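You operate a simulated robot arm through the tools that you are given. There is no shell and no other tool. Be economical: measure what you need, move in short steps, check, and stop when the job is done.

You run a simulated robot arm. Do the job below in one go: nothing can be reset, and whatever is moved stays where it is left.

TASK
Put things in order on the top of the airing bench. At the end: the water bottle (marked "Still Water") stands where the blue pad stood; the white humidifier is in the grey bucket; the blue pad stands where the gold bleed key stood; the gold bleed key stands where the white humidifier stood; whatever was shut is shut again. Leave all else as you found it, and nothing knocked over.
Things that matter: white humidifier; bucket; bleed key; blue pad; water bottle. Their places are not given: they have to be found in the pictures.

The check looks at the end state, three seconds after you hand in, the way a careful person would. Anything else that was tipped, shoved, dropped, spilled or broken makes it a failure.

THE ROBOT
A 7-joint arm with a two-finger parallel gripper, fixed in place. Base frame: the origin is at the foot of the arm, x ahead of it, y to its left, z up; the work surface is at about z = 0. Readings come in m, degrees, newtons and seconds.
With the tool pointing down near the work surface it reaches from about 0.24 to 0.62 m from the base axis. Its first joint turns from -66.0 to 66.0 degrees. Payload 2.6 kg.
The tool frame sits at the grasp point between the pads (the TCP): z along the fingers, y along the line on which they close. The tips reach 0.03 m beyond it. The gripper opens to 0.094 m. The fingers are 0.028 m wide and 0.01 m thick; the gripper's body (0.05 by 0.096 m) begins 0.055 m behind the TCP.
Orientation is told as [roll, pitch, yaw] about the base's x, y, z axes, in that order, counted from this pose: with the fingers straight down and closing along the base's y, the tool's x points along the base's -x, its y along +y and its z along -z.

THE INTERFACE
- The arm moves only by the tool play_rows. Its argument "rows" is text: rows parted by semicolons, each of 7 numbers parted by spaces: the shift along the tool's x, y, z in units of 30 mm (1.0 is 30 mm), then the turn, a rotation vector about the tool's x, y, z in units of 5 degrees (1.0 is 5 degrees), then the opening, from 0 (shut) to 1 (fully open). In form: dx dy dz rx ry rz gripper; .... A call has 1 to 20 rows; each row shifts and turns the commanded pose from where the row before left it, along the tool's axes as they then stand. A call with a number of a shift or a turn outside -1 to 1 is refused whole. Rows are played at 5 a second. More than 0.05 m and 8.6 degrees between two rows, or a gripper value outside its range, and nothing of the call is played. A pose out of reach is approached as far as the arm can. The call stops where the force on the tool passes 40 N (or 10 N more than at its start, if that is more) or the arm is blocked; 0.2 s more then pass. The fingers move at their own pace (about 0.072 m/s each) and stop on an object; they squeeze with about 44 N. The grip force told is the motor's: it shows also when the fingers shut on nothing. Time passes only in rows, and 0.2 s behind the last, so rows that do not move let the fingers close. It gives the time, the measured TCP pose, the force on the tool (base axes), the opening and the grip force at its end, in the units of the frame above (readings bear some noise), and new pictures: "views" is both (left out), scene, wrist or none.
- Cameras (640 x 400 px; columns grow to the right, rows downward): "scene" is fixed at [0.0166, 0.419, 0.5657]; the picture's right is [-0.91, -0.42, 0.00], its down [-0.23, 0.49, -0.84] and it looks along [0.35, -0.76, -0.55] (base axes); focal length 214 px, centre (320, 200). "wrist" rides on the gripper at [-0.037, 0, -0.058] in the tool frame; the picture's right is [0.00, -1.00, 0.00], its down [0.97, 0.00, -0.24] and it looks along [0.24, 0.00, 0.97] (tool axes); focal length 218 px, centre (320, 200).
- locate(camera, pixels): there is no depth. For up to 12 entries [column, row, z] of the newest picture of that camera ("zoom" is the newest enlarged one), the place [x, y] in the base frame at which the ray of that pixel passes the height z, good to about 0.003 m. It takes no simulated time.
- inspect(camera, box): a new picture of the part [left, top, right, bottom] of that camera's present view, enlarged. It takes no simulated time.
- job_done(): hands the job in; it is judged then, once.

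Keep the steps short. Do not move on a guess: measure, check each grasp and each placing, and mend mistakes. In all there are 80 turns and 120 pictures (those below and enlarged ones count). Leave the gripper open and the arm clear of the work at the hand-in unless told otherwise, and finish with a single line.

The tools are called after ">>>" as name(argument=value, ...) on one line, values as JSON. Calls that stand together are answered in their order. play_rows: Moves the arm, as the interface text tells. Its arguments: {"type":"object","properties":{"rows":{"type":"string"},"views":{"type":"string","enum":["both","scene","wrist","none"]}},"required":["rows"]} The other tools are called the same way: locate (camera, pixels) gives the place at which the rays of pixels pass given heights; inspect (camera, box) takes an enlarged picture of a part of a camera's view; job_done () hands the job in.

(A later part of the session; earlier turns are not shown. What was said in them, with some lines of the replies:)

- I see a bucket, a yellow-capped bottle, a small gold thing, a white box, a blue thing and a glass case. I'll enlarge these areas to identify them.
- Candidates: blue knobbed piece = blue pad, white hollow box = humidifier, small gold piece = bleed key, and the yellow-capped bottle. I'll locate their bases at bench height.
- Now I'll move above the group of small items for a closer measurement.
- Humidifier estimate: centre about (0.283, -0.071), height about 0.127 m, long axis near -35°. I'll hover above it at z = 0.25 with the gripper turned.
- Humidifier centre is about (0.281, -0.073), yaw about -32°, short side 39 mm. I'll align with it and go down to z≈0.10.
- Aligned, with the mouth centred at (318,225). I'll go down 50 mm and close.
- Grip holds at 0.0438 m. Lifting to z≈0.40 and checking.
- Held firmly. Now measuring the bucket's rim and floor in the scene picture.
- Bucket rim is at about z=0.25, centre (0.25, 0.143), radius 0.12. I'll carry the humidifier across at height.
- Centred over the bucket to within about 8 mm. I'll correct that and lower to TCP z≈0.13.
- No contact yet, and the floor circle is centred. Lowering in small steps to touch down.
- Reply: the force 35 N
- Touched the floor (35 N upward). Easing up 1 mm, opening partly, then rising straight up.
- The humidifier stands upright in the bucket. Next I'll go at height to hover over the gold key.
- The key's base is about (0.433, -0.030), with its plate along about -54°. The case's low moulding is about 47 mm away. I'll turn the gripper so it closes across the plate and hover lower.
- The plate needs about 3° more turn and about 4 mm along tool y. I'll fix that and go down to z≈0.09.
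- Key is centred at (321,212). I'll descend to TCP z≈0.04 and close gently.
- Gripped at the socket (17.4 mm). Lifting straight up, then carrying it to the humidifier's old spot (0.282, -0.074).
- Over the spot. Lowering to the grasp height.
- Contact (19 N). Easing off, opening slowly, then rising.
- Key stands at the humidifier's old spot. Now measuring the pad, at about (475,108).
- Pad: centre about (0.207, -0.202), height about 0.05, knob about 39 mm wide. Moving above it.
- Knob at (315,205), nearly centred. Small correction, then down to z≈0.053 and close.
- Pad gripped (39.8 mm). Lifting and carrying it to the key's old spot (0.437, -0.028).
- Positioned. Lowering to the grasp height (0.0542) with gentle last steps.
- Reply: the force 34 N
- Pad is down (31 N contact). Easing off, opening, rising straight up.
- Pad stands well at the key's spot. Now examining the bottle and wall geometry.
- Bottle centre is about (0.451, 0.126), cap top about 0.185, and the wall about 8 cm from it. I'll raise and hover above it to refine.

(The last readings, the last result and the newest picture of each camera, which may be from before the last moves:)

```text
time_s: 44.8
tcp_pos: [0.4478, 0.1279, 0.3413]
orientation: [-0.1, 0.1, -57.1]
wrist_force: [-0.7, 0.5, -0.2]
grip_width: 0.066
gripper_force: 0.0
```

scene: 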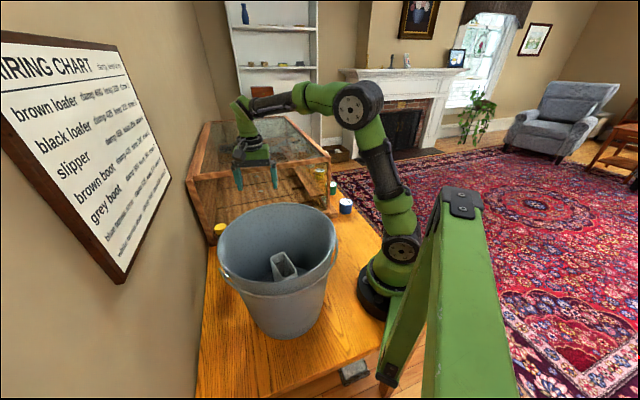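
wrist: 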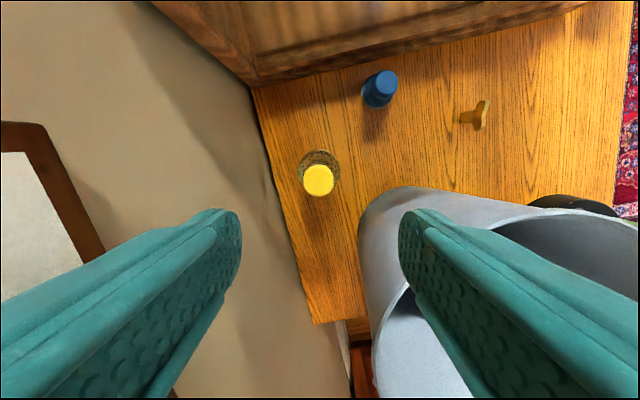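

Cap (318,180) is nearly below the TCP. Small correction and down to z≈0.225 to check.

>>> play_rows(rows="-0.13 0.06 0.8 0 0 0 0.7;0 0 0.8 0 0 0 0.7;0 0 0.8 0 0 0 0.7;0 0 0.8 0 0 0 0.7;0 0 0.6 0 0 0 0.7;0 0 0 0 0 0 0.7", views="both")

```text
time_s: 46.2
tcp_pos: [0.4515, 0.122, 0.2259]
orientation: [0.0, 0.0, -57.3]
wrist_force: [0.8, -0.1, -0.2]
grip_width: 0.0657
gripper_force: 0.1
```

scene: 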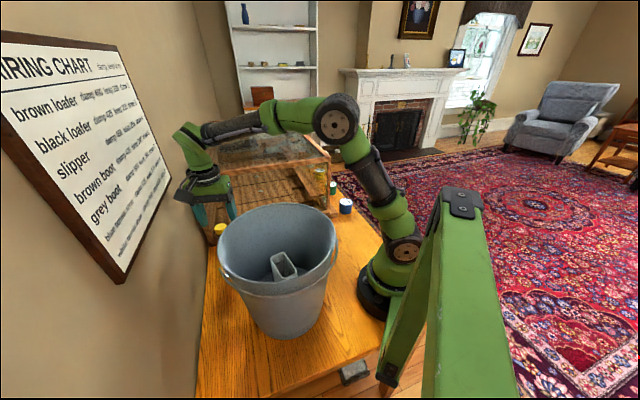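
wrist: 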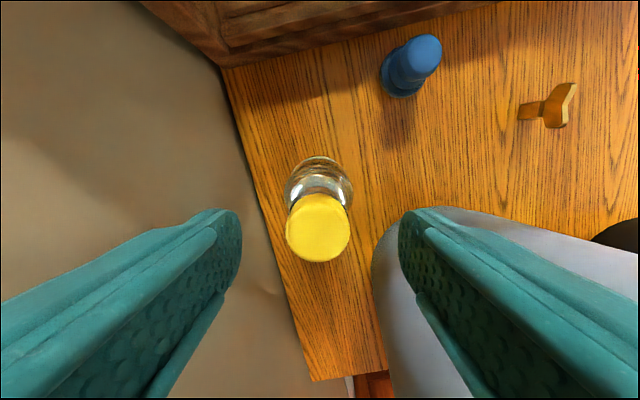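

Cap top is about 0.175–0.18. Shifting about 4 mm, lowering to z≈0.17, and closing on the cap.

>>> play_rows(rows="0.13 0.04 0.6 0 0 0 0.7;0 0 0.6 0 0 0 0.7;0 0 0.6 0 0 0 0.7;0 0 0 0 0 0 0.7;0 0 0 0 0 0 0.45;0 0 0 0 0 0 0.2;0 0 0 0 0 0 0.2;0 0 0 0 0 0 0.2", views="both")

```text
time_s: 48.0
tcp_pos: [0.45, 0.1288, 0.1734]
orientation: [0.0, 0.0, -57.2]
wrist_force: [-0.5, -0.6, -0.1]
grip_width: 0.0369
gripper_force: 44.2
```

scene: 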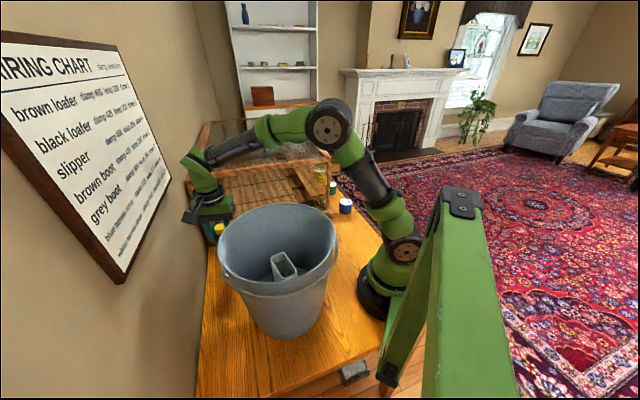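
wrist: 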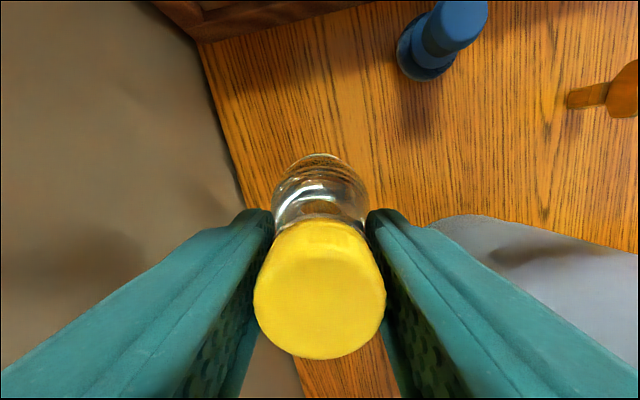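

Cap gripped (36.9 mm). Lifting straight up slowly.

>>> play_rows(rows="0 0 -0.3 0 0 0 0.15;0 0 -0.5 0 0 0 0.15;0 0 -0.7 0 0 0 0.15;0 0 -0.8 0 0 0 0.15;0 0 -0.8 0 0 0 0.15;0 0 -0.8 0 0 0 0.15;0 0 -0.8 0 0 0 0.15;0 0 -0.8 0 0 0 0.15;0 0 -0.8 0 0 0 0.15;0 0 0 0 0 0 0.15", views="both")

```text
time_s: 50.2
tcp_pos: [0.4518, 0.1276, 0.3621]
orientation: [-0.1, 0.0, -57.2]
wrist_force: [0.4, -0.2, -3.6]
grip_width: 0.0369
gripper_force: 44.6
```

scene: 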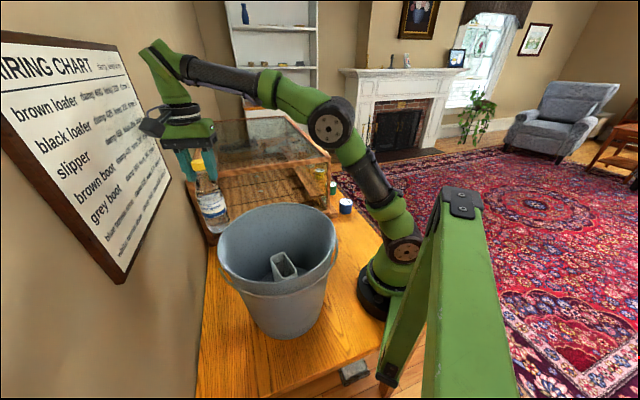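
wrist: 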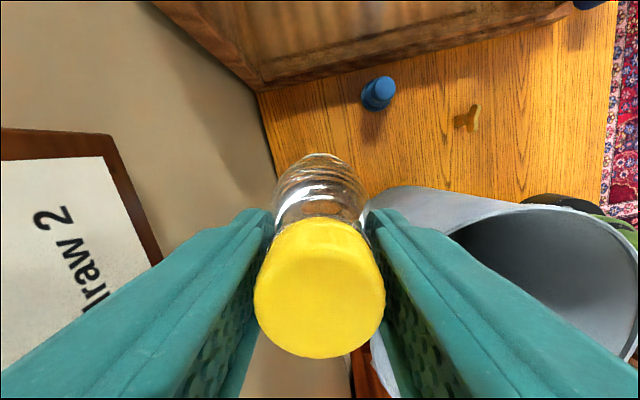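

The bottle hangs securely. I'll carry it around the bucket via (0.41, -0.02) to the pad's old spot (0.2095, -0.2005).

>>> play_rows(rows="-0.676 -0.768 0 0 0 0 0.15;-0.676 -0.768 0 0 0 0 0.15;-0.676 -0.768 0 0 0 0 0.15;-0.676 -0.768 0 0 0 0 0.15;-0.676 -0.768 0 0 0 0 0.15;-0.16 -0.885 0 0 0 0 0.15;-0.16 -0.885 0 0 0 0 0.15;-0.16 -0.885 0 0 0 0 0.15;-0.16 -0.885 0 0 0 0 0.15;-0.16 -0.885 0 0 0 0 0.15;-0.16 -0.885 0 0 0 0 0.15;-0.16 -0.885 0 0 0 0 0.15;-0.16 -0.885 0 0 0 0 0.15;-0.16 -0.885 0 0 0 0 0.15;-0.16 -0.885 0 0 0 0 0.15;0 0 0 0 0 0 0.15", views="both")

```text
time_s: 53.6
tcp_pos: [0.212, -0.2047, 0.3593]
orientation: [0.0, -0.1, -57.2]
wrist_force: [-0.4, 0.5, -4.8]
grip_width: 0.0367
gripper_force: 43.9
```

scene: 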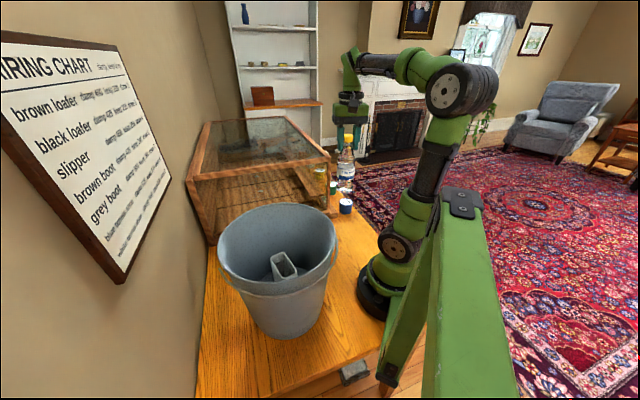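
wrist: 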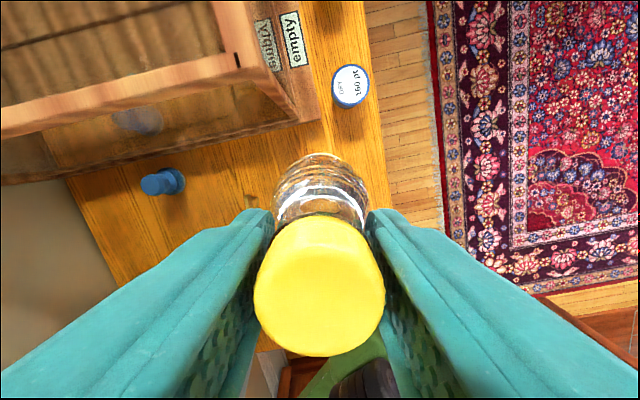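

In place above the spot. Lowering to z≈0.183 first.

>>> play_rows(rows="0 0 0.8 0 0 0 0.15;0 0 0.9 0 0 0 0.15;0 0 0.9 0 0 0 0.15;0 0 0.9 0 0 0 0.15;0 0 0.9 0 0 0 0.15;0 0 0.8 0 0 0 0.15;0 0 0.65 0 0 0 0.15;0 0 0 0 0 0 0.15", views="scene")

```text
time_s: 55.4
tcp_pos: [0.2125, -0.2034, 0.1866]
orientation: [-0.1, 0.0, -57.3]
wrist_force: [0.0, -0.9, -3.0]
grip_width: 0.0367
gripper_force: 43.8
```

scene: 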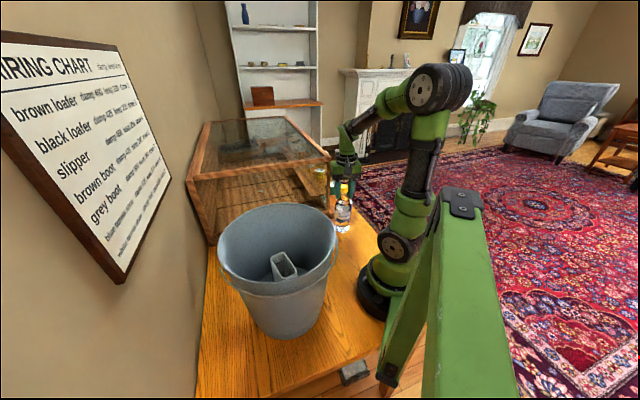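

>>> play_rows(rows="0 0 0.2 0 0 0 0.15;0 0 0.15 0 0 0 0.15;0 0 0.08 0 0 0 0.15;0 0 0.05 0 0 0 0.15;0 0 0 0 0 0 0.15", views="none")

```text
time_s: 56.6
tcp_pos: [0.2122, -0.2032, 0.1732]
orientation: [0.2, -0.1, -57.4]
wrist_force: [-1.6, 0.9, 4.5]
grip_width: 0.0365
gripper_force: 44.0
stopped in row 5: the force on the tool passed its limit (the readings are from after the stop); the commanded pose is now the measured one
```

Contact made and the bottle rests on the bench. Opening, then rising straight up.

>>> play_rows(rows="0 0 0 0 0 0 0.3;0 0 0 0 0 0 0.5;0 0 0 0 0 0 0.7;0 0 0 0 0 0 0.9;0 0 -0.4 0 0 0 0.9;0 0 -0.8 0 0 0 0.9;0 0 -0.9 0 0 0 0.9;0 0 -0.9 0 0 0 1;0 0 -0.9 0 0 0 1;0 0 -0.9 0 0 0 1;0 0 0 0 0 0 1", views="both")

```text
time_s: 59.0
tcp_pos: [0.2119, -0.2029, 0.3182]
orientation: [0.1, -0.1, -57.3]
wrist_force: [0.7, 0.3, 1.0]
grip_width: 0.094
gripper_force: 0.0
```

scene: 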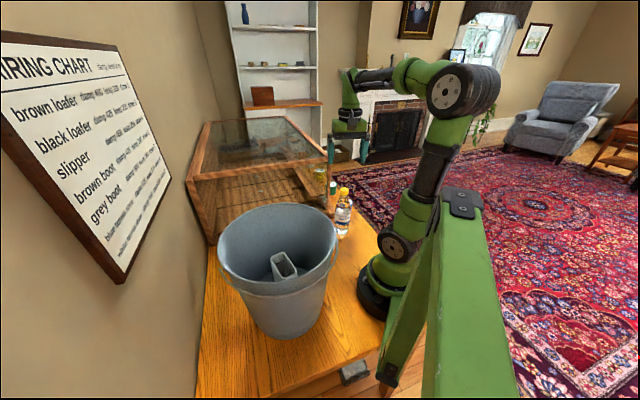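
wrist: 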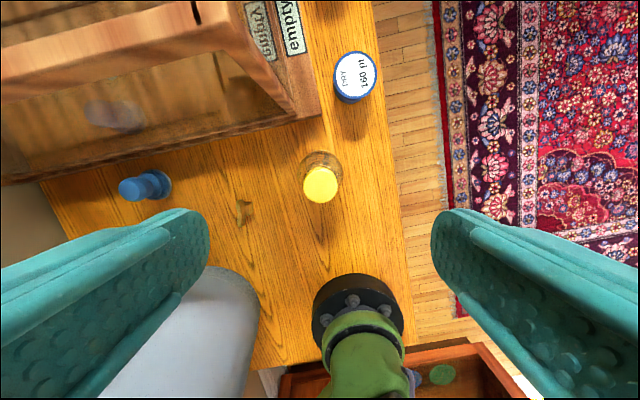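

Everything seems placed. I'll back up to a clear pose and do a final check.

>>> play_rows(rows="0 0.6 -0.9 0 0 0 1;0 0.9 -0.9 0 0 0 1;0 0.9 -0.9 0 0 0 1;0 0.9 -0.9 0 0 0 1;0 0.9 0 0 0 0 1;0 0 0 0 0 0 1", views="wrist")

>>> inspect(camera="scene", box=[200, 150, 380, 300])

>>> inspect(camera="scene", box=[310, 170, 380, 250])

```text
time_s: 60.5
tcp_pos: [0.3194, -0.1361, 0.4271]
orientation: [0.2, -0.1, -57.3]
wrist_force: [1.0, -0.2, 0.6]
grip_width: 0.0941
gripper_force: 0.1
```

wrist: 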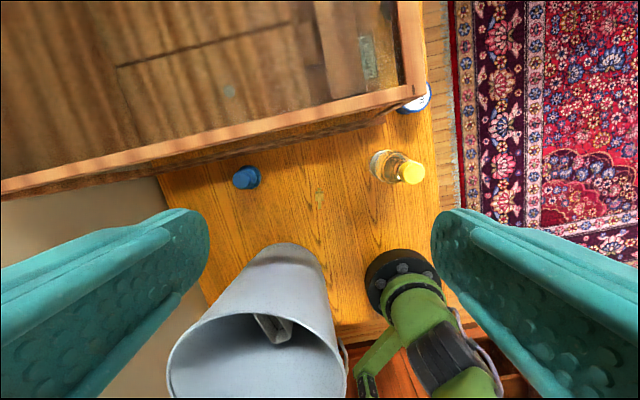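

```text
2.67 times, centred on (290, 225) of scene
```

zoom: 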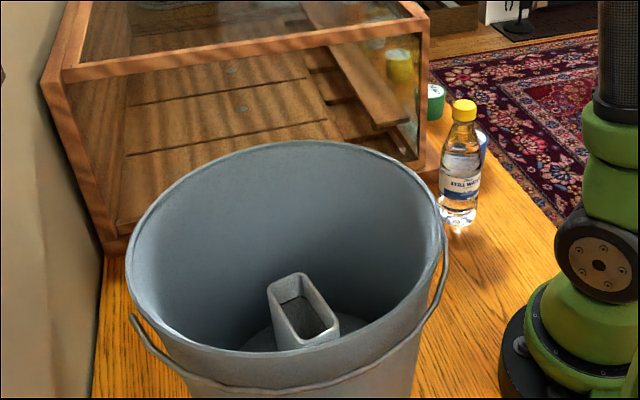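

```text
5.00 times, centred on (345, 210) of scene
```

zoom: 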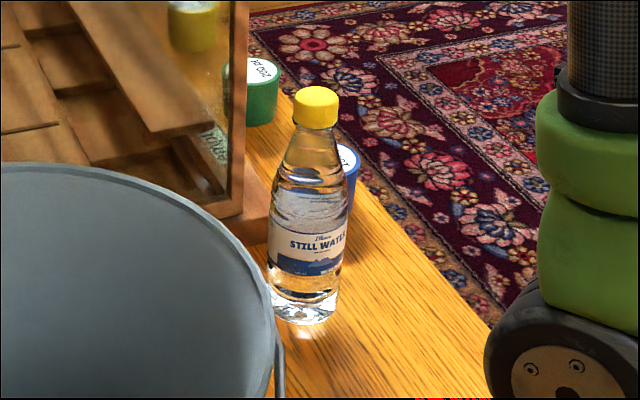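

The label reads "STILL WATER". All four items are upright in their target places, and the gripper is open and clear. I opened nothing, so nothing needed shutting. Handing in.

>>> job_done()

```text
The job is handed in.
```

The water bottle, humidifier, blue pad and bleed key are all standing in their asked-for places, nothing else was visibly disturbed, and the job is handed in.
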